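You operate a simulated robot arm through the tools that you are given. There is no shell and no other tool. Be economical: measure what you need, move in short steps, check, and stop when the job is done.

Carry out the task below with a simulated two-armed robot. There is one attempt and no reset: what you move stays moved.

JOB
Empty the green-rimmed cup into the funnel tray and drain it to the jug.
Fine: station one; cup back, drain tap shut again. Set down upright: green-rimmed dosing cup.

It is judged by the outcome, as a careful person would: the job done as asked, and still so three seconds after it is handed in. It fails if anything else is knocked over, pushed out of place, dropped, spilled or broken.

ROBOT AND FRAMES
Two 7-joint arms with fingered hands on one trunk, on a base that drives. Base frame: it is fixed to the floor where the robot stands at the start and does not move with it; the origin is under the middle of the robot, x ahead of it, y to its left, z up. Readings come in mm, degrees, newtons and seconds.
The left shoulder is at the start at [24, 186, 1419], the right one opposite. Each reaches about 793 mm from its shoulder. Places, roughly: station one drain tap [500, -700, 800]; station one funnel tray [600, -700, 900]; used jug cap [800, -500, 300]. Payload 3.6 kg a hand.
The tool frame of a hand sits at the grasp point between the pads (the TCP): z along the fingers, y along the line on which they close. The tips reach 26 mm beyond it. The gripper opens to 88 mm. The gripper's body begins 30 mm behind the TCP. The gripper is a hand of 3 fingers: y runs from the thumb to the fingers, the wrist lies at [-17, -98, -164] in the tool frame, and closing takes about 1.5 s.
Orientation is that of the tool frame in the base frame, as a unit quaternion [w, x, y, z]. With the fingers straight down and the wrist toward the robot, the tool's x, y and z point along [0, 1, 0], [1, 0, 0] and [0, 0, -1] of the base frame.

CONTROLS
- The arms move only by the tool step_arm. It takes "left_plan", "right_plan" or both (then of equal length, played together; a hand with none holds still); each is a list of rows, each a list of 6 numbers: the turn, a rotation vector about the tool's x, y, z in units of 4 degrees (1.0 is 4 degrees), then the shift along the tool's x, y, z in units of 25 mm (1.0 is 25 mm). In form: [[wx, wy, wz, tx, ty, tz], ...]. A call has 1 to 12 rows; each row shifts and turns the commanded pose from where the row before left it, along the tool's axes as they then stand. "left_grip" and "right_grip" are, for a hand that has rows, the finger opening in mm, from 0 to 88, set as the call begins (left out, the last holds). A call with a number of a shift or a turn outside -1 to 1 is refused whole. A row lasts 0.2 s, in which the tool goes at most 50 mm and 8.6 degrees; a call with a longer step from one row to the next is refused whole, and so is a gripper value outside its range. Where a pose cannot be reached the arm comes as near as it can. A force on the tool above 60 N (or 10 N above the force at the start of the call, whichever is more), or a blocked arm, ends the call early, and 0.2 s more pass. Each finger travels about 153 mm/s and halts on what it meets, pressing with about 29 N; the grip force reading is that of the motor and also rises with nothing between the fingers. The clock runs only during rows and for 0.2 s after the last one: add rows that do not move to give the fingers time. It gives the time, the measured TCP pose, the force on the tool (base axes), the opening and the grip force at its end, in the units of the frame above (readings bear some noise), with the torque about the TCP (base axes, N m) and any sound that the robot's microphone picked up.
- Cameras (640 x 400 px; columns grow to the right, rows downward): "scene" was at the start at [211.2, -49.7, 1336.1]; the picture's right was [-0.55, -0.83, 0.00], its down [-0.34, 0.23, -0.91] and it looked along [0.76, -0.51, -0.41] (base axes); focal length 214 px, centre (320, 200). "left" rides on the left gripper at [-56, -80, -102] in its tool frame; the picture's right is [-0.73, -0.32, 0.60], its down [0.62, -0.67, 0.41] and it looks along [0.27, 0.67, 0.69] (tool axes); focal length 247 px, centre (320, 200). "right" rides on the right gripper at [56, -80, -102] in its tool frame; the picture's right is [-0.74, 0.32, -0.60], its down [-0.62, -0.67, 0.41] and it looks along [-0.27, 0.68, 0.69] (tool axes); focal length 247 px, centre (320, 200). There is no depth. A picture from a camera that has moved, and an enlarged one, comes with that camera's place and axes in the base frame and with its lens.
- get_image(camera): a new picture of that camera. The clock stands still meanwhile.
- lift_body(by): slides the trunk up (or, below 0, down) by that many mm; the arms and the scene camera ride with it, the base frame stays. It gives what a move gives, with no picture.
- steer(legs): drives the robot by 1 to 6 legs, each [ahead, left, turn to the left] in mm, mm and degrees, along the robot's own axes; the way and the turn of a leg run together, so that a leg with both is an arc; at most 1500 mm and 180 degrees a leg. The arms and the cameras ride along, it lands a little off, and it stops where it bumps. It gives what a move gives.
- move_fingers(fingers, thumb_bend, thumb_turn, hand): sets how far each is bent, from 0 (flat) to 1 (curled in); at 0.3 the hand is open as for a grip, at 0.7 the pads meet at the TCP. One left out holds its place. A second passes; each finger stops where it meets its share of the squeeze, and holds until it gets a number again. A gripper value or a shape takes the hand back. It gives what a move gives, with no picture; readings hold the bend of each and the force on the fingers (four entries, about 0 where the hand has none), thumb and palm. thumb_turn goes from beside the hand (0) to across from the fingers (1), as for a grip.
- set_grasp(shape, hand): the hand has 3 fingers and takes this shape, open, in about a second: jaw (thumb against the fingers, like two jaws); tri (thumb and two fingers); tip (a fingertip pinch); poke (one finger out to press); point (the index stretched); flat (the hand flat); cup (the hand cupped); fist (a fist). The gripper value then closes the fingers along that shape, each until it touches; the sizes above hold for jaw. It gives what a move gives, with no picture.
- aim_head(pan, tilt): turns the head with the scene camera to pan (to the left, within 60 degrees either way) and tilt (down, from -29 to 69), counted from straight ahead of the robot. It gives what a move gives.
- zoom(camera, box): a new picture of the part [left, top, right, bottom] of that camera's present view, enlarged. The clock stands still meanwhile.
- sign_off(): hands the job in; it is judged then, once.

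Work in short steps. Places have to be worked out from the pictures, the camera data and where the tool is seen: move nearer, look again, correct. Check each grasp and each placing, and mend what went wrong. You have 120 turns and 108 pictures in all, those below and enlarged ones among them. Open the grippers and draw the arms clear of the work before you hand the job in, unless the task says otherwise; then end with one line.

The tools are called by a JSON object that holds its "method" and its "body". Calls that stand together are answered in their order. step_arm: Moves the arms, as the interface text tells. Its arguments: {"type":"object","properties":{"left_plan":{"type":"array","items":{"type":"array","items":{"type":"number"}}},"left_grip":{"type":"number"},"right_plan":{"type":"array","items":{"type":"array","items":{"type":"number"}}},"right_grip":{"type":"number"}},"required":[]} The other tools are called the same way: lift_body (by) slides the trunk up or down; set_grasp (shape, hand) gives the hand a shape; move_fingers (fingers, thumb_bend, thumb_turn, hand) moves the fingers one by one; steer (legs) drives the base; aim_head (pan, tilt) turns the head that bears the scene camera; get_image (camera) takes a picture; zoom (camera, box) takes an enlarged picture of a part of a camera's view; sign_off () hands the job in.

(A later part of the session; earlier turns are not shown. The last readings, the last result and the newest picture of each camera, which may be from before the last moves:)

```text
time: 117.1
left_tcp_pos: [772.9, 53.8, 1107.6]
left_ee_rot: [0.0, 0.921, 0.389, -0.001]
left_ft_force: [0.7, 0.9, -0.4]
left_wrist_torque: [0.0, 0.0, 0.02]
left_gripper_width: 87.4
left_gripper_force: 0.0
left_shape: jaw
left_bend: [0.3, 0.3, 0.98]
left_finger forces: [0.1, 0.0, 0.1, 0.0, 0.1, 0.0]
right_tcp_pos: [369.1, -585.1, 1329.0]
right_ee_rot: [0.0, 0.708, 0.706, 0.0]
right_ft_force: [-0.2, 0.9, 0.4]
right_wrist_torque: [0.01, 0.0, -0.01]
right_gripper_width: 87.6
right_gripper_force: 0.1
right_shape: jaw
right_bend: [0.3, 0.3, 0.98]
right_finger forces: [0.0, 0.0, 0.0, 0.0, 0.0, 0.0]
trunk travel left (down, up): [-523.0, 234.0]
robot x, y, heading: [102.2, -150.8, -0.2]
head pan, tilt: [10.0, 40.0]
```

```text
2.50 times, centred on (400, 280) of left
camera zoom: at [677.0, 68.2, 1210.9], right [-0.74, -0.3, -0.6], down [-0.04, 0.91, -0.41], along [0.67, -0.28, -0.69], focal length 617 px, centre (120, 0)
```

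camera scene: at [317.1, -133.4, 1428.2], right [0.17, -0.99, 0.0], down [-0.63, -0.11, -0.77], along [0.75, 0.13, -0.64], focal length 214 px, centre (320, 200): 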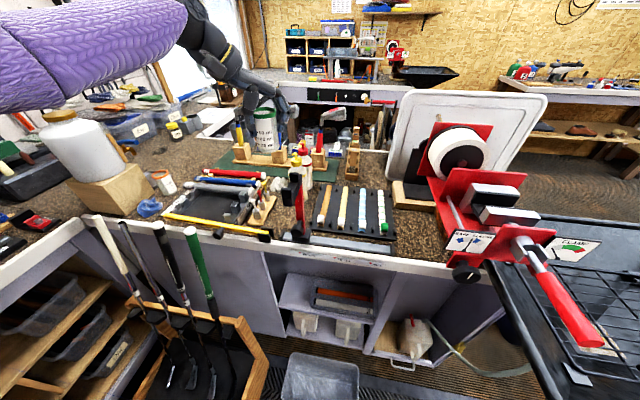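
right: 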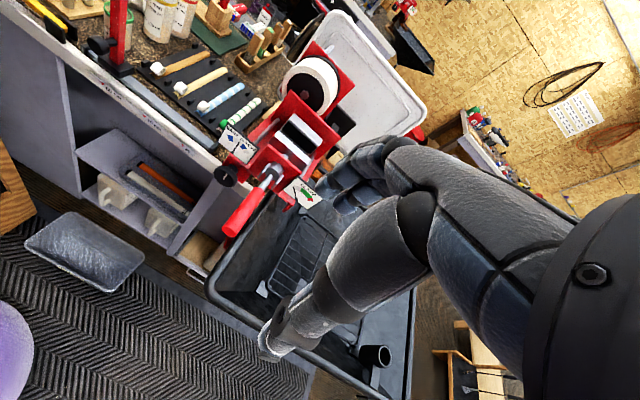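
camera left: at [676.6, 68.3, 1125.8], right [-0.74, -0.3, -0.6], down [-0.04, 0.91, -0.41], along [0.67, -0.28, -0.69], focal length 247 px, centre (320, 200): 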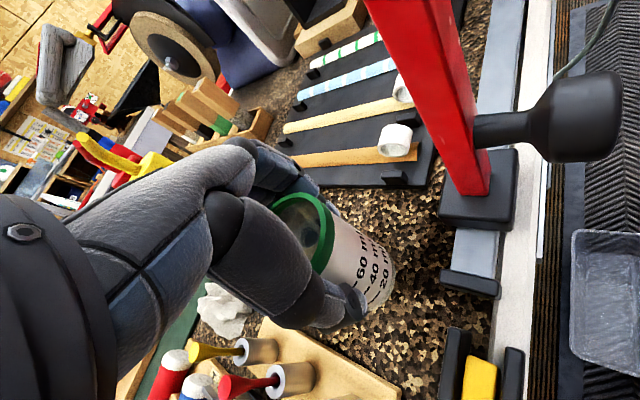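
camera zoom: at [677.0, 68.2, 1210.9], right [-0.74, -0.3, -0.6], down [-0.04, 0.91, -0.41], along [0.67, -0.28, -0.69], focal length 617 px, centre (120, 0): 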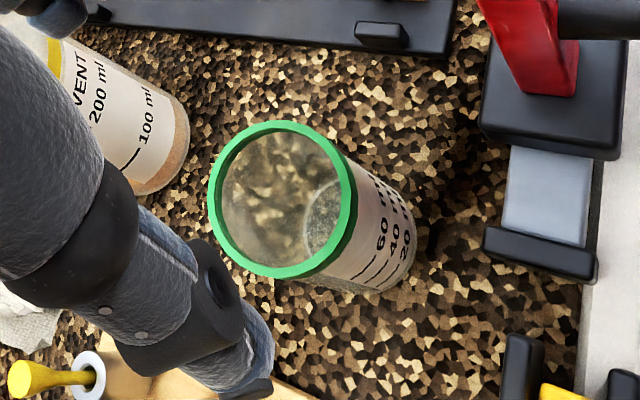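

The cup is back, upright and empty. Next is the tap, which I triangulate at body ≈[572, −683, 772] with the lever pointing right (−y). I'll raise, retract the left arm close to the body and back off.

{"method": "lift_body", "body": {"by": 140}}

{"method": "step_arm", "body": {"left_plan": [[0, 0, 0, -0.69, -0.72, 0], [0, 0, 0, -0.69, -0.72, 0], [0, 0, 0, -0.69, -0.72, 0], [0, 0, 0, -0.69, -0.72, 0], [0, 0, 0, -0.69, -0.72, 0], [0, 0, 0, -0.69, -0.72, 0], [0, 0, 0, -0.69, -0.72, 0], [0, 0, 0, -0.69, -0.72, 0], [0, 0, 0, -0.69, -0.72, 0], [0, 0, 0, -0.69, -0.72, 0], [0, 0, 0, -0.69, -0.72, 0], [0, 0, 0, -0.69, -0.72, 0]]}}

{"method": "steer", "body": {"legs": [[-110, 0, 0], [0, -200, 0], [0, -185, 0]]}}

{"method": "aim_head", "body": {"pan": -25, "tilt": 45}}

{"method": "get_image", "body": {"camera": "scene"}}

```text
time: 118.7
left_tcp_pos: [774.1, 54.1, 1248.6]
left_ee_rot: [0.0, 0.921, 0.39, 0.0]
left_ft_force: [-0.9, 0.8, -0.3]
left_wrist_torque: [0.02, -0.02, -0.01]
left_gripper_width: 87.5
left_gripper_force: 0.1
left_shape: jaw
left_bend: [0.3, 0.3, 0.98]
left_finger forces: [0.0, 0.1, 0.1, 0.0, 0.0, 0.0]
right_tcp_pos: [368.3, -586.5, 1467.3]
right_ee_rot: [0.0, 0.708, 0.706, 0.0]
right_ft_force: [0.0, -0.4, 0.4]
right_wrist_torque: [-0.03, 0.04, -0.01]
right_gripper_width: 87.7
right_gripper_force: 0.0
right_shape: jaw
right_bend: [0.3, 0.3, 0.98]
right_finger forces: [0.1, 0.0, 0.0, 0.0, 0.0, 0.1]
trunk travel left (down, up): [-663.0, 94.0]
robot x, y, heading: [102.9, -151.0, 0.1]
head pan, tilt: [10.0, 40.0]
```

```text
time: 121.3
left_tcp_pos: [472.4, 57.2, 1248.0]
left_ee_rot: [0.0, 0.921, 0.389, 0.001]
left_ft_force: [0.4, -0.1, 0.7]
left_wrist_torque: [0.01, 0.01, 0.04]
left_gripper_width: 88.0
left_gripper_force: 0.1
left_shape: jaw
left_bend: [0.3, 0.3, 0.98]
left_finger forces: [0.0, 0.0, 0.0, 0.0, 0.0, 0.1]
right_tcp_pos: [367.1, -584.6, 1468.3]
right_ee_rot: [0.001, 0.708, 0.706, 0.0]
right_ft_force: [0.4, 0.0, 0.1]
right_wrist_torque: [0.01, -0.01, 0.03]
right_gripper_width: 87.8
right_gripper_force: 0.0
right_shape: jaw
right_bend: [0.3, 0.3, 0.98]
right_finger forces: [0.0, 0.1, 0.0, 0.1, 0.0, 0.0]
trunk travel left (down, up): [-663.0, 94.0]
robot x, y, heading: [101.0, -146.1, -0.3]
head pan, tilt: [10.0, 40.0]
```

```text
time: 124.8
left_tcp_pos: [364.0, -320.1, 1248.1]
left_ee_rot: [0.0, 0.92, 0.392, 0.001]
left_ft_force: [0.6, -0.6, -0.4]
left_wrist_torque: [0.03, -0.02, 0.03]
left_gripper_width: 87.7
left_gripper_force: 0.0
left_shape: jaw
left_bend: [0.3, 0.3, 0.98]
left_finger forces: [0.1, 0.0, 0.0, 0.1, 0.0, 0.1]
right_tcp_pos: [261.7, -963.8, 1466.7]
right_ee_rot: [0.0, 0.706, 0.708, 0.0]
right_ft_force: [-0.4, -0.2, -0.1]
right_wrist_torque: [0.03, 0.01, 0.02]
right_gripper_width: 87.6
right_gripper_force: 0.0
right_shape: jaw
right_bend: [0.3, 0.3, 0.98]
right_finger forces: [0.1, 0.0, 0.0, 0.0, 0.1, 0.0]
trunk travel left (down, up): [-663.0, 94.0]
robot x, y, heading: [-11.5, -527.0, 0.2]
head pan, tilt: [10.0, 40.0]
```

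```text
time: 125.8
left_tcp_pos: [363.3, -319.9, 1247.1]
left_ee_rot: [0.0, 0.92, 0.393, 0.0]
left_ft_force: [0.5, 0.4, -0.3]
left_wrist_torque: [-0.01, 0.02, 0.03]
left_gripper_width: 88.2
left_gripper_force: 0.1
left_shape: jaw
left_bend: [0.3, 0.3, 0.98]
left_finger forces: [0.0, 0.0, 0.0, 0.0, 0.1, 0.0]
right_tcp_pos: [261.8, -963.4, 1468.9]
right_ee_rot: [0.001, 0.706, 0.708, 0.0]
right_ft_force: [0.2, -0.4, 0.0]
right_wrist_torque: [0.0, 0.01, -0.03]
right_gripper_width: 88.1
right_gripper_force: 0.0
right_shape: jaw
right_bend: [0.3, 0.3, 0.98]
right_finger forces: [0.0, 0.0, 0.0, 0.0, 0.0, 0.0]
trunk travel left (down, up): [-663.0, 94.0]
robot x, y, heading: [-9.7, -527.7, 0.0]
head pan, tilt: [-25.0, 45.0]
```

```text
42 pictures are left
camera scene: at [197.8, -560.1, 1407.0], right [-0.42, -0.91, 0.0], down [-0.64, 0.3, -0.71], along [0.64, -0.3, -0.71], focal length 214 px, centre (320, 200)
```

scene: 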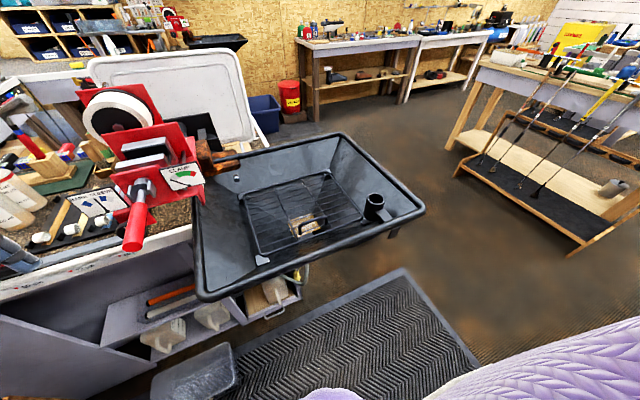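

I'll tuck the left hand a bit further back, lower the trunk 420 mm in steps, and look under the tray at the tap.

{"method": "step_arm", "body": {"left_plan": [[0, 0, 0, -0.69, -0.72, 0], [0, 0, 0, -0.69, -0.72, 0], [0, 0, 0, -0.69, -0.72, 0], [0, 0, 0, -0.69, -0.72, 0]]}}

{"method": "lift_body", "body": {"by": -200}}

{"method": "lift_body", "body": {"by": -220}}

{"method": "aim_head", "body": {"pan": -25, "tilt": 30}}

{"method": "get_image", "body": {"camera": "scene"}}

{"method": "get_image", "body": {"camera": "right"}}

```text
time: 126.8
left_tcp_pos: [279.4, -316.9, 1239.1]
left_ee_rot: [0.0, 0.92, 0.392, 0.0]
left_ft_force: [0.1, -0.8, -0.2]
left_wrist_torque: [0.0, -0.02, 0.05]
left_gripper_width: 87.9
left_gripper_force: 0.1
left_shape: jaw
left_bend: [0.3, 0.3, 0.98]
left_finger forces: [0.0, 0.0, 0.0, 0.0, 0.1, 0.1]
left hand out of reach, approached as far as the arm can: row 4
right_tcp_pos: [261.9, -964.3, 1467.9]
right_ee_rot: [0.0, 0.707, 0.707, 0.001]
right_ft_force: [0.3, -0.1, 0.1]
right_wrist_torque: [-0.01, -0.01, 0.0]
right_gripper_width: 87.7
right_gripper_force: 0.0
right_shape: jaw
right_bend: [0.3, 0.3, 0.98]
right_finger forces: [0.1, 0.0, 0.0, 0.0, 0.1, 0.0]
trunk travel left (down, up): [-663.0, 94.0]
robot x, y, heading: [-12.3, -529.4, 0.2]
head pan, tilt: [-25.0, 45.0]
```

```text
time: 129.0
left_tcp_pos: [283.1, -316.7, 1030.5]
left_ee_rot: [-0.007, 0.92, 0.391, -0.016]
left_ft_force: [-0.1, -0.2, -0.8]
left_wrist_torque: [-0.03, 0.01, -0.02]
left_gripper_width: 87.7
left_gripper_force: 0.0
left_shape: jaw
left_bend: [0.3, 0.3, 0.98]
left_finger forces: [0.0, 0.1, 0.0, 0.0, 0.1, 0.1]
right_tcp_pos: [261.8, -963.7, 1268.9]
right_ee_rot: [0.001, 0.707, 0.708, 0.001]
right_ft_force: [0.3, 0.1, 0.2]
right_wrist_torque: [-0.01, 0.02, -0.01]
right_gripper_width: 87.7
right_gripper_force: 0.0
right_shape: jaw
right_bend: [0.3, 0.3, 0.98]
right_finger forces: [0.0, 0.1, 0.0, 0.0, 0.0, 0.0]
trunk travel left (down, up): [-463.0, 294.0]
robot x, y, heading: [-7.4, -530.1, 0.1]
head pan, tilt: [-25.0, 45.0]
```

```text
time: 131.3
left_tcp_pos: [293.0, -317.9, 772.7]
left_ee_rot: [-0.034, 0.916, 0.39, -0.081]
left_ft_force: [0.0, -0.3, 0.1]
left_wrist_torque: [-0.01, -0.01, 0.0]
left_gripper_width: 87.6
left_gripper_force: 0.0
left_shape: jaw
left_bend: [0.3, 0.3, 0.98]
left_finger forces: [0.1, 0.1, 0.0, 0.0, 0.0, 0.0]
right_tcp_pos: [262.4, -962.8, 1047.4]
right_ee_rot: [-0.001, 0.707, 0.708, 0.0]
right_ft_force: [-0.3, 0.1, -0.4]
right_wrist_torque: [-0.01, -0.01, -0.02]
right_gripper_width: 87.8
right_gripper_force: 0.1
right_shape: jaw
right_bend: [0.3, 0.3, 0.98]
right_finger forces: [0.0, 0.0, 0.0, 0.0, 0.1, 0.1]
trunk travel left (down, up): [-243.0, 514.0]
robot x, y, heading: [-10.1, -529.9, 0.2]
head pan, tilt: [-25.0, 45.0]
```

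```text
time: 132.1
left_tcp_pos: [294.2, -317.3, 773.0]
left_ee_rot: [-0.035, 0.917, 0.389, -0.081]
left_ft_force: [0.0, 1.1, 0.2]
left_wrist_torque: [0.0, 0.0, -0.01]
left_gripper_width: 87.9
left_gripper_force: 0.1
left_shape: jaw
left_bend: [0.3, 0.3, 0.98]
left_finger forces: [0.1, 0.0, 0.1, 0.0, 0.0, 0.0]
right_tcp_pos: [262.1, -962.8, 1048.1]
right_ee_rot: [0.0, 0.706, 0.708, 0.0]
right_ft_force: [-0.6, -0.1, 0.4]
right_wrist_torque: [-0.03, 0.02, 0.04]
right_gripper_width: 87.8
right_gripper_force: 0.2
right_shape: jaw
right_bend: [0.3, 0.3, 0.98]
right_finger forces: [0.0, 0.0, 0.0, 0.1, 0.0, 0.0]
trunk travel left (down, up): [-243.0, 514.0]
robot x, y, heading: [-11.1, -529.4, 0.4]
head pan, tilt: [-25.0, 30.0]
```

```text
41 pictures are left
camera scene: at [242.5, -564.4, 989.1], right [-0.42, -0.91, 0.0], down [-0.45, 0.21, -0.87], along [0.79, -0.36, -0.5], focal length 214 px, centre (320, 200)
```

scene: 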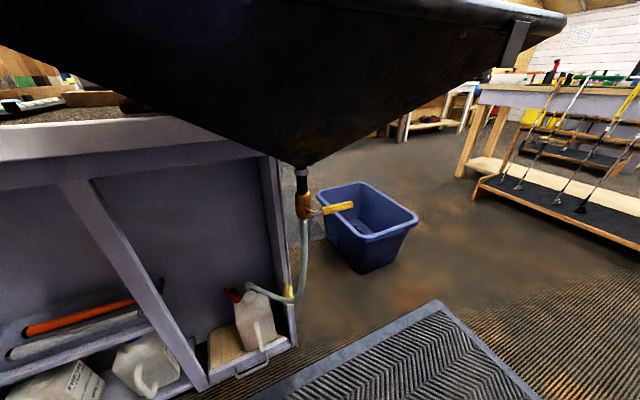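

```text
40 pictures are left
camera right: at [182.3, -908.1, 1151.5], right [0.32, -0.73, 0.6], down [-0.66, -0.62, -0.41], along [0.68, -0.27, -0.69], focal length 247 px, centre (320, 200)
```

right: 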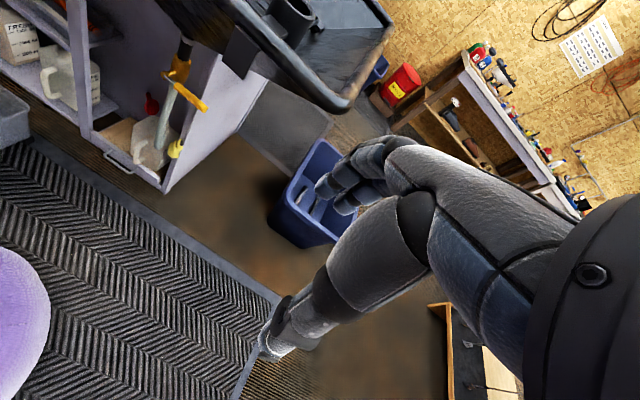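

There's an excellent view of the tap under the tray. I'll zoom on it from both cameras, and on the jug.

{"method": "zoom", "body": {"camera": "scene", "box": [280, 160, 370, 230]}}

{"method": "zoom", "body": {"camera": "right", "box": [120, 20, 240, 180]}}

{"method": "zoom", "body": {"camera": "scene", "box": [210, 260, 320, 350]}}

```text
5.71 times, centred on (325, 195) of scene
camera zoom: at [242.5, -564.4, 989.1], right [-0.42, -0.91, 0.0], down [-0.45, 0.21, -0.87], along [0.79, -0.36, -0.5], focal length 1226 px, centre (291, 229)
```

zoom: 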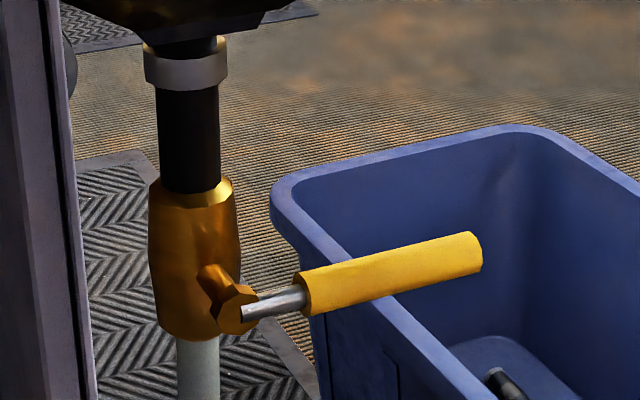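

```text
2.50 times, centred on (180, 100) of right
camera zoom: at [182.3, -908.1, 1151.5], right [0.32, -0.73, 0.6], down [-0.66, -0.62, -0.41], along [0.68, -0.27, -0.69], focal length 617 px, centre (670, 450)
```

zoom: 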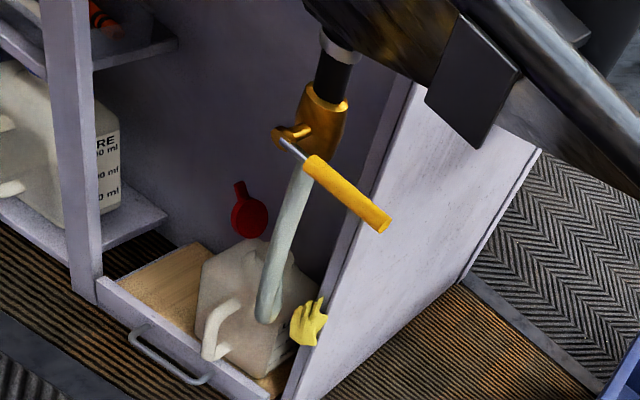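

```text
4.44 times, centred on (265, 305) of scene
camera zoom: at [242.5, -564.4, 989.1], right [-0.42, -0.91, 0.0], down [-0.45, 0.21, -0.87], along [0.79, -0.36, -0.5], focal length 953 px, centre (564, -267)
```

zoom: 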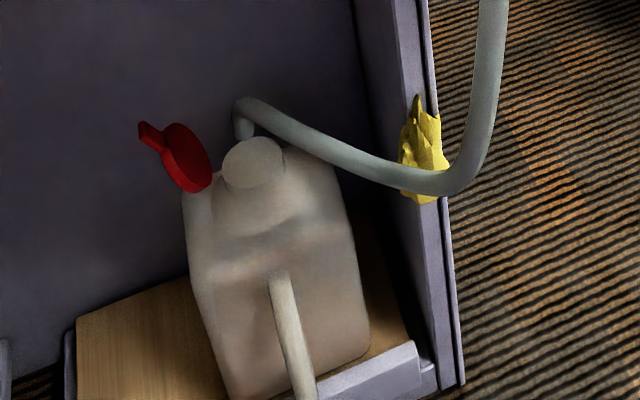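

The lever is clearly horizontal, crosswise to the pipe, so the tap is shut. Before draining I want to make sure the hose really enters the jug neck.

{"method": "zoom", "body": {"camera": "scene", "box": [225, 275, 275, 315]}}

{"method": "zoom", "body": {"camera": "right", "box": [130, 80, 190, 160]}}

```text
10.00 times, centred on (250, 295) of scene
camera zoom: at [242.5, -564.4, 989.1], right [-0.42, -0.91, 0.0], down [-0.45, 0.21, -0.87], along [0.79, -0.36, -0.5], focal length 2145 px, centre (1020, -750)
```

zoom: 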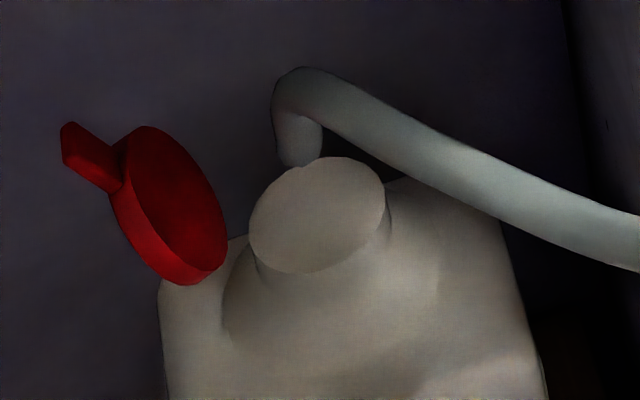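

```text
5.00 times, centred on (160, 120) of right
camera zoom: at [182.3, -908.1, 1151.5], right [0.32, -0.73, 0.6], down [-0.66, -0.62, -0.41], along [0.68, -0.27, -0.69], focal length 1235 px, centre (1120, 600)
```

zoom: 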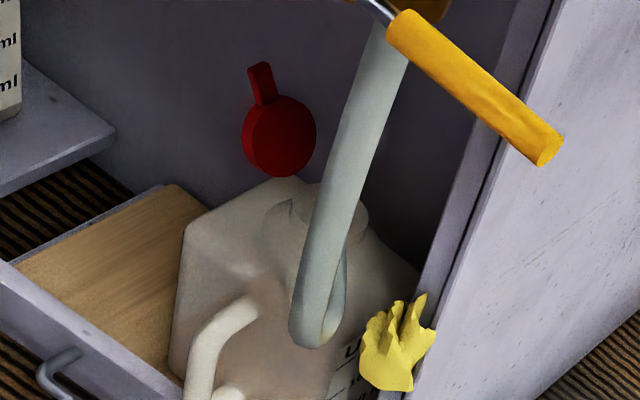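

The hose spout sits over the open neck of the jug and the cap is flipped aside. Two-view triangulation gives the lever from knob [546, −685, 769] to tip [540, −770, 774]. I'll bring the right hand down in front of the tray and start pitching the fingers forward.

{"method": "step_arm", "body": {"right_plan": [[0, 0, 0, 0, 0.4, 0.9], [0, 0, 0, 0, 0.4, 0.9], [0, 0, 0, 0, 0.4, 0.9], [0, 0, 0, 0, 0.4, 0.9], [0, 0, 0, 0, 0.4, 0.9], [0, 0, 0, 0, 0.4, 0.9], [-1, 0, 0, 0, 0, 0], [-1, 0, 0, 0, 0, 0], [-1, 0, 0, 0, 0, 0], [-1, 0, 0, 0, 0, 0], [-1, 0, 0, 0, 0, 0], [-1, 0, 0, 0, 0, 0]]}}

{"method": "step_arm", "body": {"right_plan": [[-1, 0, 0, 0, 0, 0], [-1, 0, 0, 0, 0, 0], [-1, 0, 0, 0, 0, 0], [-1, 0, 0, 0, 0, 0], [-1, 0, 0, 0, 0, 0], [-1, 0, 0, 0, 0, 0], [-1, 0, 0, 0, 0, 0], [-0.8, 0, 0, 0, 0, 0]]}}

{"method": "aim_head", "body": {"pan": -40, "tilt": 30}}

{"method": "get_image", "body": {"camera": "scene"}}

```text
time: 134.7
left_tcp_pos: [293.8, -319.1, 773.2]
left_ee_rot: [-0.034, 0.917, 0.389, -0.082]
left_ft_force: [-0.4, -0.8, -0.5]
left_wrist_torque: [0.0, 0.04, 0.01]
left_gripper_width: 87.7
left_gripper_force: 0.1
left_shape: jaw
left_bend: [0.3, 0.3, 0.98]
left_finger forces: [0.1, 0.0, 0.1, 0.0, 0.0, 0.0]
right_tcp_pos: [330.2, -978.3, 914.5]
right_ee_rot: [0.147, 0.691, 0.692, 0.148]
right_ft_force: [1.1, 0.5, -0.2]
right_wrist_torque: [0.01, 0.02, 0.0]
right_gripper_width: 87.4
right_gripper_force: 0.0
right_shape: jaw
right_bend: [0.3, 0.3, 0.98]
right_finger forces: [0.1, 0.0, 0.0, 0.0, 0.1, 0.0]
right hand out of reach, approached as far as the arm can: row 1, 2, 9, 11
trunk travel left (down, up): [-243.0, 514.0]
robot x, y, heading: [-9.1, -526.8, 0.3]
head pan, tilt: [-25.0, 30.0]
```

```text
time: 136.5
left_tcp_pos: [293.7, -317.7, 772.9]
left_ee_rot: [-0.035, 0.916, 0.39, -0.082]
left_ft_force: [-0.6, 0.4, 0.7]
left_wrist_torque: [0.01, 0.0, -0.02]
left_gripper_width: 88.0
left_gripper_force: 0.1
left_shape: jaw
left_bend: [0.3, 0.3, 0.98]
left_finger forces: [0.1, 0.0, 0.1, 0.0, 0.0, 0.0]
right_tcp_pos: [328.9, -970.9, 912.8]
right_ee_rot: [0.293, 0.63, 0.652, 0.305]
right_ft_force: [-0.1, 0.4, -0.5]
right_wrist_torque: [0.0, -0.01, 0.0]
right_gripper_width: 87.7
right_gripper_force: 0.0
right_shape: jaw
right_bend: [0.3, 0.3, 0.98]
right_finger forces: [0.0, 0.1, 0.0, 0.1, 0.0, 0.0]
right hand out of reach, approached as far as the arm can: row 7
trunk travel left (down, up): [-243.0, 514.0]
robot x, y, heading: [-12.7, -529.3, 0.2]
head pan, tilt: [-25.0, 30.0]
```

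```text
time: 137.3
left_tcp_pos: [293.2, -317.2, 772.2]
left_ee_rot: [-0.035, 0.917, 0.39, -0.081]
left_ft_force: [0.4, -1.5, 0.2]
left_wrist_torque: [0.0, -0.01, -0.03]
left_gripper_width: 87.8
left_gripper_force: 0.0
left_shape: jaw
left_bend: [0.3, 0.3, 0.98]
left_finger forces: [0.0, 0.1, 0.0, 0.1, 0.0, 0.1]
right_tcp_pos: [328.8, -972.1, 913.8]
right_ee_rot: [0.292, 0.629, 0.652, 0.306]
right_ft_force: [-0.3, -0.1, -0.7]
right_wrist_torque: [-0.03, -0.03, 0.0]
right_gripper_width: 87.8
right_gripper_force: 0.0
right_shape: jaw
right_bend: [0.3, 0.3, 0.98]
right_finger forces: [0.1, 0.0, 0.1, 0.1, 0.0, 0.0]
trunk travel left (down, up): [-243.0, 514.0]
robot x, y, heading: [-7.6, -523.9, -0.1]
head pan, tilt: [-40.0, 30.0]
```

```text
34 pictures are left
camera scene: at [229.9, -584.3, 989.2], right [-0.64, -0.77, 0.0], down [-0.38, 0.32, -0.87], along [0.67, -0.55, -0.5], focal length 214 px, centre (320, 200)
```

scene: 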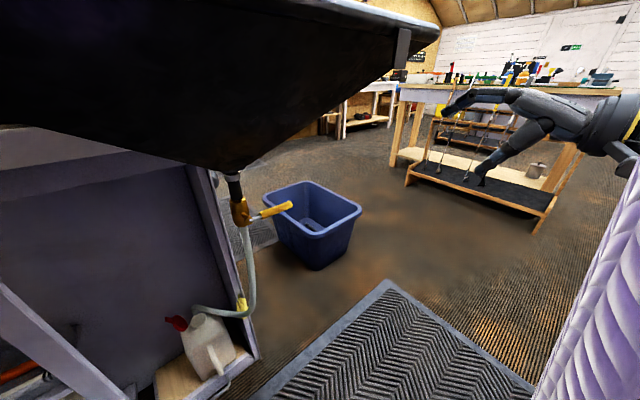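

The hand is nicely pitched. I'll move it along a straight line to a pre-grasp point at [430, −745, 774], in front of the lever.

{"method": "step_arm", "body": {"right_plan": [[0, 0, 0, 0.757, -0.138, 0.557], [0, 0, 0, 0.757, -0.138, 0.557], [0, 0, 0, 0.757, -0.138, 0.557], [0, 0, 0, 0.757, -0.138, 0.557], [0, 0, 0, 0.757, -0.138, 0.557], [0, 0, 0, 0.757, -0.138, 0.557], [0, 0, 0, 0.757, -0.138, 0.557], [0, 0, 0, 0.757, -0.138, 0.557], [0, 0, 0, 0.757, -0.138, 0.557], [0, 0, 0, 0.757, -0.138, 0.557], [0, 0, 0, 0.757, -0.138, 0.557], [0, 0, 0, 0.757, -0.138, 0.557]], "right_grip": 88}}

{"method": "get_image", "body": {"camera": "scene"}}

{"method": "get_image", "body": {"camera": "right"}}

```text
time: 139.9
left_tcp_pos: [294.1, -317.4, 773.2]
left_ee_rot: [-0.035, 0.916, 0.39, -0.082]
left_ft_force: [1.6, 0.0, 0.5]
left_wrist_torque: [-0.01, -0.01, -0.01]
left_gripper_width: 87.7
left_gripper_force: 0.1
left_shape: jaw
left_bend: [0.3, 0.3, 0.98]
left_finger forces: [0.0, 0.1, 0.0, 0.0, 0.0, 0.1]
right_tcp_pos: [351.6, -915.5, 904.1]
right_ee_rot: [0.305, 0.629, 0.643, 0.314]
right_ft_force: [0.6, -0.3, -0.1]
right_wrist_torque: [0.05, -0.03, 0.01]
right_gripper_width: 87.9
right_gripper_force: 0.1
right_shape: jaw
right_bend: [0.3, 0.3, 0.98]
right_finger forces: [0.0, 0.0, 0.0, 0.0, 0.0, 0.0]
right hand out of reach, approached as far as the arm can: row 1, 2, 4, 5, 6, 7, 8, 9, 10, 11, 12
trunk travel left (down, up): [-243.0, 514.0]
robot x, y, heading: [-9.1, -529.7, 0.3]
head pan, tilt: [-40.0, 30.0]
```

```text
33 pictures are left
camera scene: at [229.9, -584.3, 989.2], right [-0.64, -0.77, 0.0], down [-0.38, 0.32, -0.87], along [0.66, -0.56, -0.5], focal length 214 px, centre (320, 200)
```

scene: 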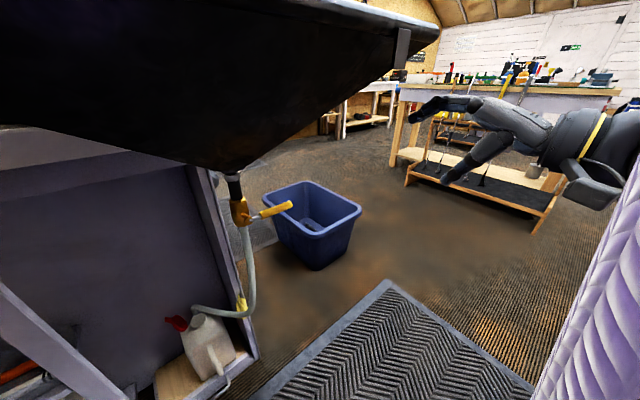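

```text
32 pictures are left
camera right: at [220.4, -864.2, 906.6], right [-0.26, -0.74, 0.62], down [-0.07, -0.62, -0.78], along [0.96, -0.25, 0.11], focal length 247 px, centre (320, 200)
```

right: 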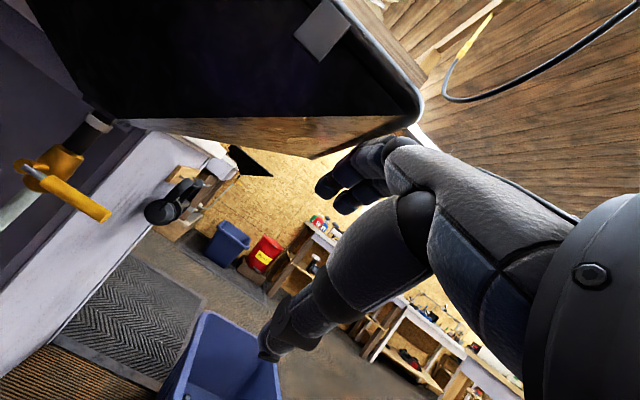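

The arm is folded too tightly, with the wrist only ~300 mm from the shoulder. I'll shift right clear of the tray edge, raise the trunk 100 mm, then bring the hand down with the arm.

{"method": "step_arm", "body": {"right_plan": [[0, 0, 0, -1, 0, 0], [0, 0, 0, -1, 0, 0], [0, 0, 0, -1, 0, 0]]}}

{"method": "lift_body", "body": {"by": 110}}

{"method": "step_arm", "body": {"right_plan": [[0, 0, 0, 0, -0.7, 0.6], [0, 0, 0, 0, -0.7, 0.6], [0, 0, 0, 0, -0.7, 0.6], [0, 0, 0, 0, -0.7, 0.6], [0, 0, 0, 0, -0.7, 0.6], [0, 0, 0, 0, -0.7, 0.6], [0, 0, 0, 0, -0.7, 0.6], [0, 0, 0, 0, -0.7, 0.6]]}}

```text
time: 140.7
left_tcp_pos: [293.4, -317.6, 772.5]
left_ee_rot: [-0.035, 0.916, 0.39, -0.082]
left_ft_force: [0.7, -0.1, -0.4]
left_wrist_torque: [-0.06, 0.01, 0.02]
left_gripper_width: 87.6
left_gripper_force: 0.2
left_shape: jaw
left_bend: [0.3, 0.3, 0.98]
left_finger forces: [0.1, 0.1, 0.1, 0.1, 0.0, 0.0]
right_tcp_pos: [352.5, -984.8, 902.0]
right_ee_rot: [0.302, 0.631, 0.644, 0.309]
right_ft_force: [-0.7, -0.3, -0.1]
right_wrist_torque: [-0.02, -0.02, 0.01]
right_gripper_width: 87.7
right_gripper_force: 0.1
right_shape: jaw
right_bend: [0.3, 0.3, 0.98]
right_finger forces: [0.1, 0.1, 0.0, 0.1, 0.0, 0.0]
right hand out of reach, approached as far as the arm can: row 3
trunk travel left (down, up): [-243.0, 514.0]
robot x, y, heading: [-10.6, -528.0, 0.3]
head pan, tilt: [-40.0, 30.0]
```

```text
time: 142.1
left_tcp_pos: [293.8, -317.2, 881.9]
left_ee_rot: [-0.034, 0.917, 0.39, -0.082]
left_ft_force: [-0.4, 0.5, 0.2]
left_wrist_torque: [0.0, -0.03, 0.03]
left_gripper_width: 88.0
left_gripper_force: 0.1
left_shape: jaw
left_bend: [0.3, 0.3, 0.98]
left_finger forces: [0.0, 0.0, 0.0, 0.0, 0.1, 0.1]
right_tcp_pos: [353.1, -983.7, 1012.2]
right_ee_rot: [0.305, 0.63, 0.642, 0.313]
right_ft_force: [0.2, -0.3, 0.5]
right_wrist_torque: [0.02, -0.03, -0.01]
right_gripper_width: 87.9
right_gripper_force: 0.0
right_shape: jaw
right_bend: [0.3, 0.3, 0.98]
right_finger forces: [0.1, 0.0, 0.0, 0.0, 0.0, 0.0]
trunk travel left (down, up): [-353.0, 404.0]
robot x, y, heading: [-8.4, -527.9, 0.2]
head pan, tilt: [-40.0, 30.0]
```

```text
time: 143.9
left_tcp_pos: [293.6, -318.0, 884.2]
left_ee_rot: [-0.035, 0.917, 0.389, -0.081]
left_ft_force: [0.1, -0.4, 0.1]
left_wrist_torque: [0.03, -0.02, -0.01]
left_gripper_width: 88.0
left_gripper_force: 0.1
left_shape: jaw
left_bend: [0.3, 0.3, 0.98]
left_finger forces: [0.1, 0.1, 0.0, 0.0, 0.0, 0.0]
right_tcp_pos: [363.4, -983.6, 826.5]
right_ee_rot: [0.304, 0.629, 0.643, 0.314]
right_ft_force: [0.1, 0.8, 0.0]
right_wrist_torque: [-0.02, -0.01, 0.03]
right_gripper_width: 87.9
right_gripper_force: 0.0
right_shape: jaw
right_bend: [0.3, 0.3, 0.98]
right_finger forces: [0.0, 0.0, 0.0, 0.0, 0.0, 0.1]
trunk travel left (down, up): [-353.0, 404.0]
robot x, y, heading: [-8.6, -529.2, 0.3]
head pan, tilt: [-40.0, 30.0]
```

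The arm moves freely again. I'll move to the pre-grasp point.

{"method": "step_arm", "body": {"right_plan": [[0, 0, 0, 0.8, 0, 0.283], [0, 0, 0, 0.8, 0, 0.283], [0, 0, 0, 0.8, 0, 0.283], [0, 0, 0, 0.8, 0, 0.283], [0, 0, 0, 0.8, 0, 0.283], [0, 0, 0, 0.8, 0, 0.283], [0, 0, 0, 0.8, 0, 0.283], [0, 0, 0, 0.8, 0, 0.283], [0, 0, 0, 0.8, 0, 0.283], [0, 0, 0, 0.8, 0, 0.283], [0, 0, 0, 0.8, 0, 0.283], [0, 0, 0, 0.8, 0, 0.283]]}}

{"method": "aim_head", "body": {"pan": -28, "tilt": 40}}

{"method": "get_image", "body": {"camera": "scene"}}

{"method": "get_image", "body": {"camera": "right"}}

```text
time: 146.5
left_tcp_pos: [294.3, -316.8, 883.4]
left_ee_rot: [-0.034, 0.917, 0.389, -0.081]
left_ft_force: [-0.6, -1.3, -0.7]
left_wrist_torque: [0.0, -0.02, 0.0]
left_gripper_width: 87.8
left_gripper_force: 0.0
left_shape: jaw
left_bend: [0.3, 0.3, 0.98]
left_finger forces: [0.1, 0.0, 0.0, 0.0, 0.0, 0.1]
right_tcp_pos: [422.1, -741.0, 776.5]
right_ee_rot: [0.305, 0.629, 0.643, 0.314]
right_ft_force: [0.1, 0.3, -0.1]
right_wrist_torque: [-0.02, -0.02, -0.03]
right_gripper_width: 87.8
right_gripper_force: 0.1
right_shape: jaw
right_bend: [0.3, 0.3, 0.98]
right_finger forces: [0.0, 0.0, 0.0, 0.0, 0.0, 0.0]
trunk travel left (down, up): [-353.0, 404.0]
robot x, y, heading: [-4.8, -528.1, -0.2]
head pan, tilt: [-40.0, 30.0]
```

```text
time: 147.2
left_tcp_pos: [293.2, -317.2, 882.5]
left_ee_rot: [-0.034, 0.917, 0.39, -0.081]
left_ft_force: [-0.7, -0.1, -0.2]
left_wrist_torque: [0.03, -0.01, -0.01]
left_gripper_width: 87.9
left_gripper_force: 0.1
left_shape: jaw
left_bend: [0.3, 0.3, 0.98]
left_finger forces: [0.0, 0.0, 0.0, 0.0, 0.0, 0.0]
right_tcp_pos: [423.5, -741.3, 776.8]
right_ee_rot: [0.305, 0.629, 0.642, 0.314]
right_ft_force: [-0.8, 1.0, -0.9]
right_wrist_torque: [-0.04, -0.01, 0.0]
right_gripper_width: 87.9
right_gripper_force: 0.1
right_shape: jaw
right_bend: [0.3, 0.3, 0.98]
right_finger forces: [0.0, 0.0, 0.0, 0.0, 0.0, 0.0]
trunk travel left (down, up): [-353.0, 404.0]
robot x, y, heading: [-8.5, -526.8, -0.2]
head pan, tilt: [-28.0, 40.0]
```

```text
31 pictures are left
camera scene: at [217.9, -566.1, 1093.3], right [-0.47, -0.88, 0.0], down [-0.57, 0.3, -0.77], along [0.68, -0.36, -0.64], focal length 214 px, centre (320, 200)
```

scene: 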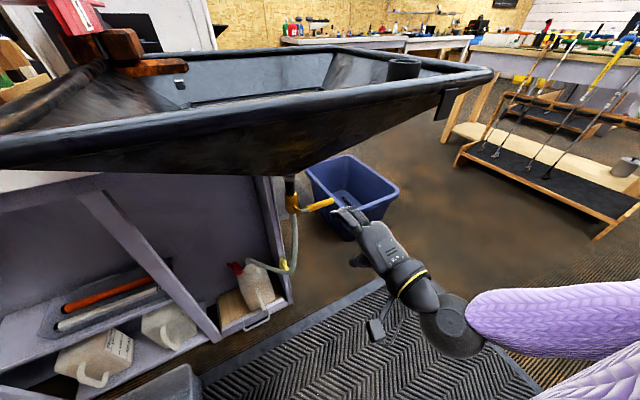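

```text
30 pictures are left
camera right: at [292.1, -687.8, 778.1], right [-0.26, -0.74, 0.62], down [-0.07, -0.62, -0.78], along [0.96, -0.25, 0.11], focal length 247 px, centre (320, 200)
```

right: 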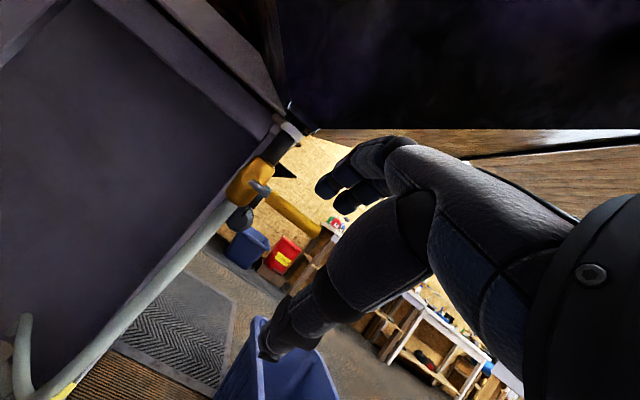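

The lever sits between fingers and thumb. I'll advance 115 mm straight forward.

{"method": "step_arm", "body": {"right_plan": [[0, 0, 0, 0, 0.355, 0.455], [0, 0, 0, 0, 0.355, 0.455], [0, 0, 0, 0, 0.355, 0.455], [0, 0, 0, 0, 0.355, 0.455], [0, 0, 0, 0, 0.355, 0.455], [0, 0, 0, 0, 0.355, 0.455], [0, 0, 0, 0, 0.355, 0.455], [0, 0, 0, 0, 0.355, 0.455]]}}

{"method": "zoom", "body": {"camera": "scene", "box": [270, 160, 400, 270]}}

{"method": "zoom", "body": {"camera": "right", "box": [180, 100, 420, 380]}}

```text
time: 149.0
left_tcp_pos: [294.2, -317.3, 882.3]
left_ee_rot: [-0.034, 0.917, 0.39, -0.081]
left_ft_force: [-0.5, -0.2, -0.3]
left_wrist_torque: [-0.03, 0.0, 0.01]
left_gripper_width: 87.2
left_gripper_force: 0.1
left_shape: jaw
left_bend: [0.3, 0.3, 0.98]
left_finger forces: [0.1, 0.1, 0.0, 0.1, 0.0, 0.0]
right_tcp_pos: [539.4, -738.5, 774.6]
right_ee_rot: [0.305, 0.629, 0.643, 0.314]
right_ft_force: [0.8, 0.6, 0.5]
right_wrist_torque: [-0.01, 0.02, -0.03]
right_gripper_width: 88.0
right_gripper_force: 0.0
right_shape: jaw
right_bend: [0.3, 0.3, 0.98]
right_finger forces: [0.0, 0.1, 0.0, 0.1, 0.0, 0.0]
trunk travel left (down, up): [-353.0, 404.0]
robot x, y, heading: [-8.0, -526.9, -0.0]
head pan, tilt: [-28.0, 40.0]
```

```text
3.64 times, centred on (335, 215) of scene
camera zoom: at [218.0, -566.0, 1093.2], right [-0.47, -0.88, 0.0], down [-0.57, 0.3, -0.77], along [0.68, -0.36, -0.64], focal length 780 px, centre (266, 146)
```

zoom: 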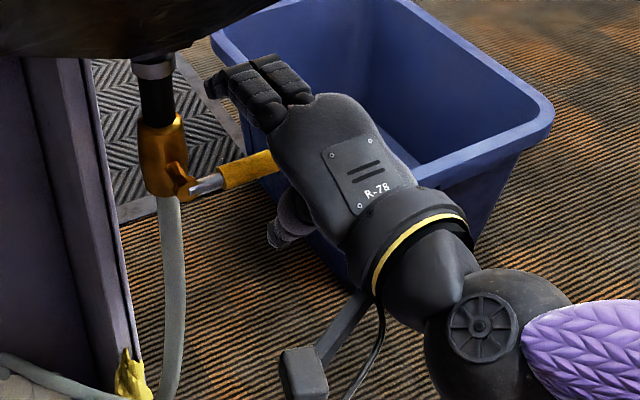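

```text
1.43 times, centred on (300, 240) of right
camera zoom: at [408.8, -685.3, 777.0], right [-0.26, -0.74, 0.62], down [-0.07, -0.62, -0.78], along [0.96, -0.25, 0.11], focal length 353 px, centre (349, 143)
```

zoom: 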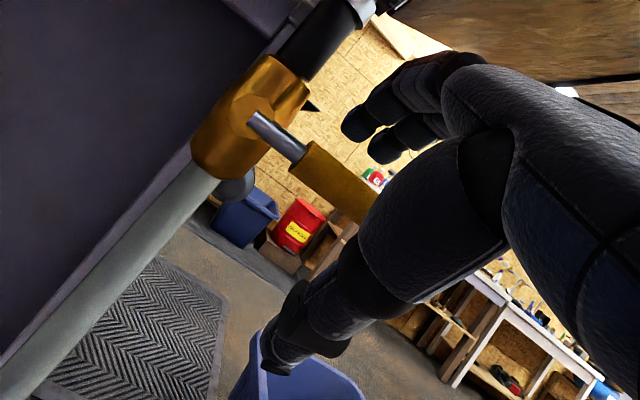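

The lever is enclosed by the hand. I'll close gently onto it.

{"method": "step_arm", "body": {"right_plan": [[0, 0, 0, 0, 0, 0], [0, 0, 0, 0, 0, 0], [0, 0, 0, 0, 0, 0], [0, 0, 0, 0, 0, 0], [0, 0, 0, 0, 0, 0], [0, 0, 0, 0, 0, 0], [0, 0, 0, 0, 0, 0], [0, 0, 0, 0, 0, 0]], "right_grip": 8}}

{"method": "zoom", "body": {"camera": "scene", "box": [270, 160, 400, 270]}}

```text
time: 150.8
left_tcp_pos: [294.0, -317.9, 884.5]
left_ee_rot: [-0.035, 0.917, 0.39, -0.081]
left_ft_force: [0.5, 0.4, -0.2]
left_wrist_torque: [-0.02, -0.03, 0.02]
left_gripper_width: 88.0
left_gripper_force: 0.1
left_shape: jaw
left_bend: [0.3, 0.3, 0.98]
left_finger forces: [0.0, 0.0, 0.0, 0.1, 0.0, 0.1]
right_tcp_pos: [538.9, -738.7, 775.9]
right_ee_rot: [0.304, 0.629, 0.643, 0.313]
right_ft_force: [0.7, -0.7, -0.2]
right_wrist_torque: [0.0, 0.01, -0.03]
right_gripper_width: 8.2
right_gripper_force: 0.0
right_shape: jaw
right_bend: [0.64, 0.73, 1.0]
right_finger forces: [0.0, 0.1, 0.1, 0.0, 0.0, 0.0]
trunk travel left (down, up): [-353.0, 404.0]
robot x, y, heading: [-9.5, -527.5, 0.2]
head pan, tilt: [-28.0, 40.0]
```

```text
3.64 times, centred on (335, 215) of scene
camera zoom: at [217.9, -566.1, 1093.2], right [-0.47, -0.88, 0.0], down [-0.57, 0.3, -0.77], along [0.68, -0.36, -0.64], focal length 780 px, centre (266, 146)
```

zoom: 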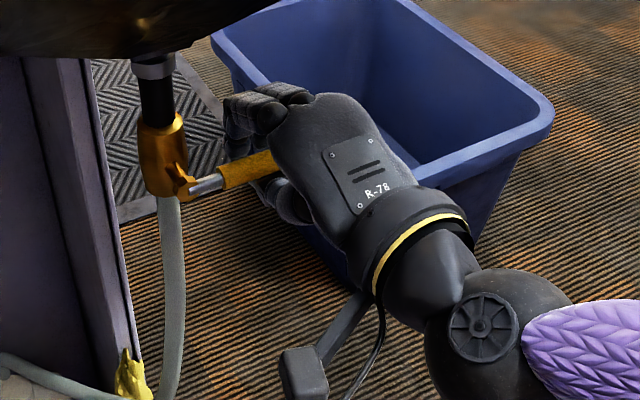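

The fingers closed around the lever with no squeeze, so it is caged in the hand. I'll turn the hand about the stem axis, lever tip downward, by 24° as a first check.

{"method": "step_arm", "body": {"right_plan": [[0, 0.618, 0.786, -0.014, -0.1185, 0.093], [0, 0.618, 0.786, -0.014, -0.1185, 0.093], [0, 0.618, 0.786, -0.014, -0.1185, 0.093], [0, 0.618, 0.786, -0.014, -0.1185, 0.093], [0, 0.618, 0.786, -0.014, -0.1185, 0.093], [0, 0.618, 0.786, -0.014, -0.1185, 0.093]], "right_grip": 4}}

{"method": "zoom", "body": {"camera": "scene", "box": [270, 160, 400, 270]}}

```text
time: 152.2
left_tcp_pos: [294.7, -317.0, 882.9]
left_ee_rot: [-0.034, 0.917, 0.39, -0.082]
left_ft_force: [0.4, 0.1, 0.3]
left_wrist_torque: [0.02, -0.01, 0.02]
left_gripper_width: 87.8
left_gripper_force: 0.2
left_shape: jaw
left_bend: [0.3, 0.3, 0.98]
left_finger forces: [0.0, 0.0, 0.1, 0.1, 0.1, 0.0]
right_tcp_pos: [537.8, -736.8, 751.0]
right_ee_rot: [0.164, 0.681, 0.564, 0.437]
right_ft_force: [0.1, 0.1, 0.1]
right_wrist_torque: [0.0, 0.02, 0.0]
right_gripper_width: 4.3
right_gripper_force: 0.1
right_shape: jaw
right_bend: [0.67, 0.72, 1.0]
right_finger forces: [0.0, 0.3, 0.0, 0.0, 0.0, 0.0]
trunk travel left (down, up): [-353.0, 404.0]
robot x, y, heading: [-7.0, -528.5, -0.2]
head pan, tilt: [-28.0, 40.0]
```

```text
3.64 times, centred on (335, 215) of scene
camera zoom: at [217.9, -566.1, 1093.2], right [-0.47, -0.88, 0.0], down [-0.57, 0.3, -0.77], along [0.68, -0.36, -0.64], focal length 780 px, centre (266, 146)
```

zoom: 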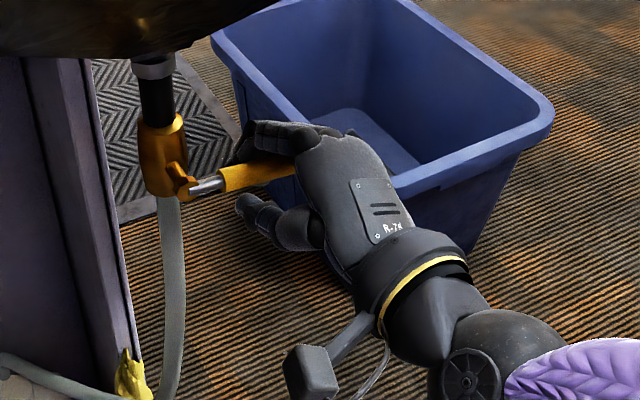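

The hand has taken up the slack and the index finger is just touching the lever. I'll continue turning another 32°.

{"method": "step_arm", "body": {"right_plan": [[0, 0.618, 0.786, -0.014, -0.1185, 0.093], [0, 0.618, 0.786, -0.014, -0.1185, 0.093], [0, 0.618, 0.786, -0.014, -0.1185, 0.093], [0, 0.618, 0.786, -0.014, -0.1185, 0.093], [0, 0.618, 0.786, -0.014, -0.1185, 0.093], [0, 0.618, 0.786, -0.014, -0.1185, 0.093], [0, 0.618, 0.786, -0.014, -0.1185, 0.093], [0, 0.618, 0.786, -0.014, -0.1185, 0.093]]}}

{"method": "zoom", "body": {"camera": "scene", "box": [270, 160, 400, 270]}}

```text
time: 154.0
left_tcp_pos: [294.0, -317.0, 881.5]
left_ee_rot: [-0.034, 0.917, 0.39, -0.082]
left_ft_force: [1.0, 0.1, -0.4]
left_wrist_torque: [-0.01, 0.0, -0.01]
left_gripper_width: 87.6
left_gripper_force: 0.1
left_shape: jaw
left_bend: [0.3, 0.3, 0.98]
left_finger forces: [0.0, 0.0, 0.0, 0.0, 0.0, 0.0]
right_tcp_pos: [538.3, -720.2, 726.1]
right_ee_rot: [-0.032, 0.701, 0.424, 0.572]
right_ft_force: [0.5, 0.2, 0.2]
right_wrist_torque: [-0.01, -0.02, 0.04]
right_gripper_width: 4.2
right_gripper_force: 0.1
right_shape: jaw
right_bend: [0.67, 0.72, 1.0]
right_finger forces: [0.0, 0.5, 0.0, 0.1, 0.1, 0.0]
trunk travel left (down, up): [-353.0, 404.0]
robot x, y, heading: [-8.7, -530.2, 0.1]
head pan, tilt: [-28.0, 40.0]
```

```text
3.64 times, centred on (335, 215) of scene
camera zoom: at [217.9, -566.0, 1093.2], right [-0.47, -0.88, 0.0], down [-0.57, 0.3, -0.77], along [0.68, -0.36, -0.64], focal length 780 px, centre (266, 146)
```

zoom: 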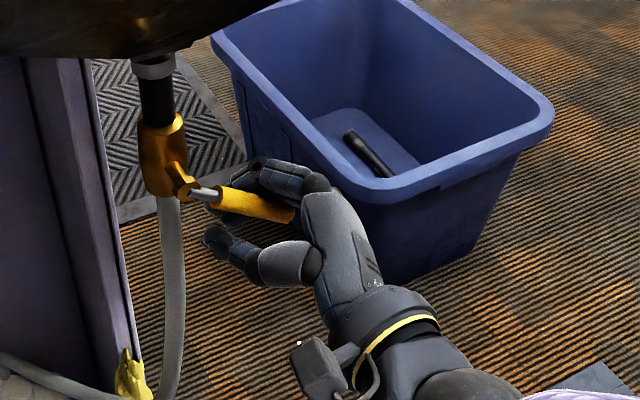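

The lever is turning down. I'll continue another 40°.

{"method": "step_arm", "body": {"right_plan": [[0, 0.618, 0.786, -0.014, -0.1185, 0.093], [0, 0.618, 0.786, -0.014, -0.1185, 0.093], [0, 0.618, 0.786, -0.014, -0.1185, 0.093], [0, 0.618, 0.786, -0.014, -0.1185, 0.093], [0, 0.618, 0.786, -0.014, -0.1185, 0.093], [0, 0.618, 0.786, -0.014, -0.1185, 0.093], [0, 0.618, 0.786, -0.014, -0.1185, 0.093], [0, 0.618, 0.786, -0.014, -0.1185, 0.093], [0, 0.618, 0.786, -0.014, -0.1185, 0.093], [0, 0.618, 0.786, -0.014, -0.1185, 0.093]]}}

{"method": "zoom", "body": {"camera": "scene", "box": [270, 160, 400, 270]}}

```text
time: 156.2
left_tcp_pos: [293.6, -317.1, 883.4]
left_ee_rot: [-0.034, 0.917, 0.39, -0.082]
left_ft_force: [-0.3, -0.4, 0.7]
left_wrist_torque: [0.0, -0.03, 0.0]
left_gripper_width: 88.1
left_gripper_force: 0.1
left_shape: jaw
left_bend: [0.3, 0.3, 0.98]
left_finger forces: [0.0, 0.0, 0.1, 0.0, 0.0, 0.0]
right_tcp_pos: [536.3, -687.3, 712.1]
right_ee_rot: [-0.274, 0.653, 0.202, 0.676]
right_ft_force: [1.1, 0.8, 0.2]
right_wrist_torque: [0.01, -0.01, 0.04]
right_gripper_width: 4.3
right_gripper_force: 0.1
right_shape: jaw
right_bend: [0.67, 0.72, 1.0]
right_finger forces: [0.0, 1.3, 0.0, 0.1, 0.0, 0.0]
trunk travel left (down, up): [-353.0, 404.0]
robot x, y, heading: [-9.9, -527.8, -0.0]
head pan, tilt: [-28.0, 40.0]
```

```text
3.64 times, centred on (335, 215) of scene
camera zoom: at [218.0, -566.0, 1093.2], right [-0.47, -0.88, 0.0], down [-0.57, 0.3, -0.77], along [0.68, -0.36, -0.64], focal length 780 px, centre (266, 146)
```

zoom: 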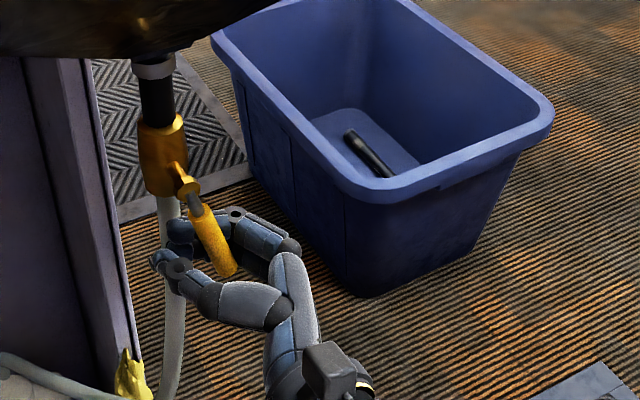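

The lever is now ~70° down. I'll continue another 20° to reach vertical.

{"method": "step_arm", "body": {"right_plan": [[0, 0.618, 0.786, -0.014, -0.1185, 0.093], [0, 0.618, 0.786, -0.014, -0.1185, 0.093], [0, 0.618, 0.786, -0.014, -0.1185, 0.093], [0, 0.618, 0.786, -0.014, -0.1185, 0.093], [0, 0.618, 0.786, -0.014, -0.1185, 0.093]]}}

{"method": "zoom", "body": {"camera": "scene", "box": [270, 160, 400, 270]}}

```text
time: 157.4
left_tcp_pos: [294.8, -317.9, 882.7]
left_ee_rot: [-0.035, 0.917, 0.39, -0.082]
left_ft_force: [0.3, -0.4, -0.2]
left_wrist_torque: [0.0, -0.01, -0.02]
left_gripper_width: 87.8
left_gripper_force: 0.1
left_shape: jaw
left_bend: [0.3, 0.3, 0.98]
left_finger forces: [0.0, 0.0, 0.0, 0.1, 0.0, 0.0]
right_tcp_pos: [535.3, -670.1, 720.5]
right_ee_rot: [-0.383, 0.599, 0.081, 0.699]
right_ft_force: [4.7, -2.2, -3.7]
right_wrist_torque: [0.02, -0.04, 0.1]
right_gripper_width: 5.3
right_gripper_force: 0.2
right_shape: jaw
right_bend: [0.65, 0.72, 1.0]
right_finger forces: [0.0, 5.7, 0.0, 0.0, 0.0, 0.1]
right hand out of reach, approached as far as the arm can: row 3
trunk travel left (down, up): [-353.0, 404.0]
robot x, y, heading: [-8.6, -528.5, 0.2]
head pan, tilt: [-28.0, 40.0]
```

```text
3.64 times, centred on (335, 215) of scene
camera zoom: at [218.6, -566.4, 1093.1], right [-0.47, -0.88, 0.0], down [-0.57, 0.3, -0.77], along [0.68, -0.36, -0.64], focal length 780 px, centre (266, 146)
```

zoom: 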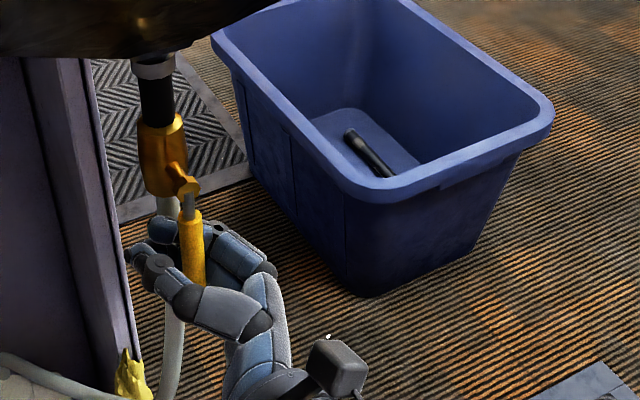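

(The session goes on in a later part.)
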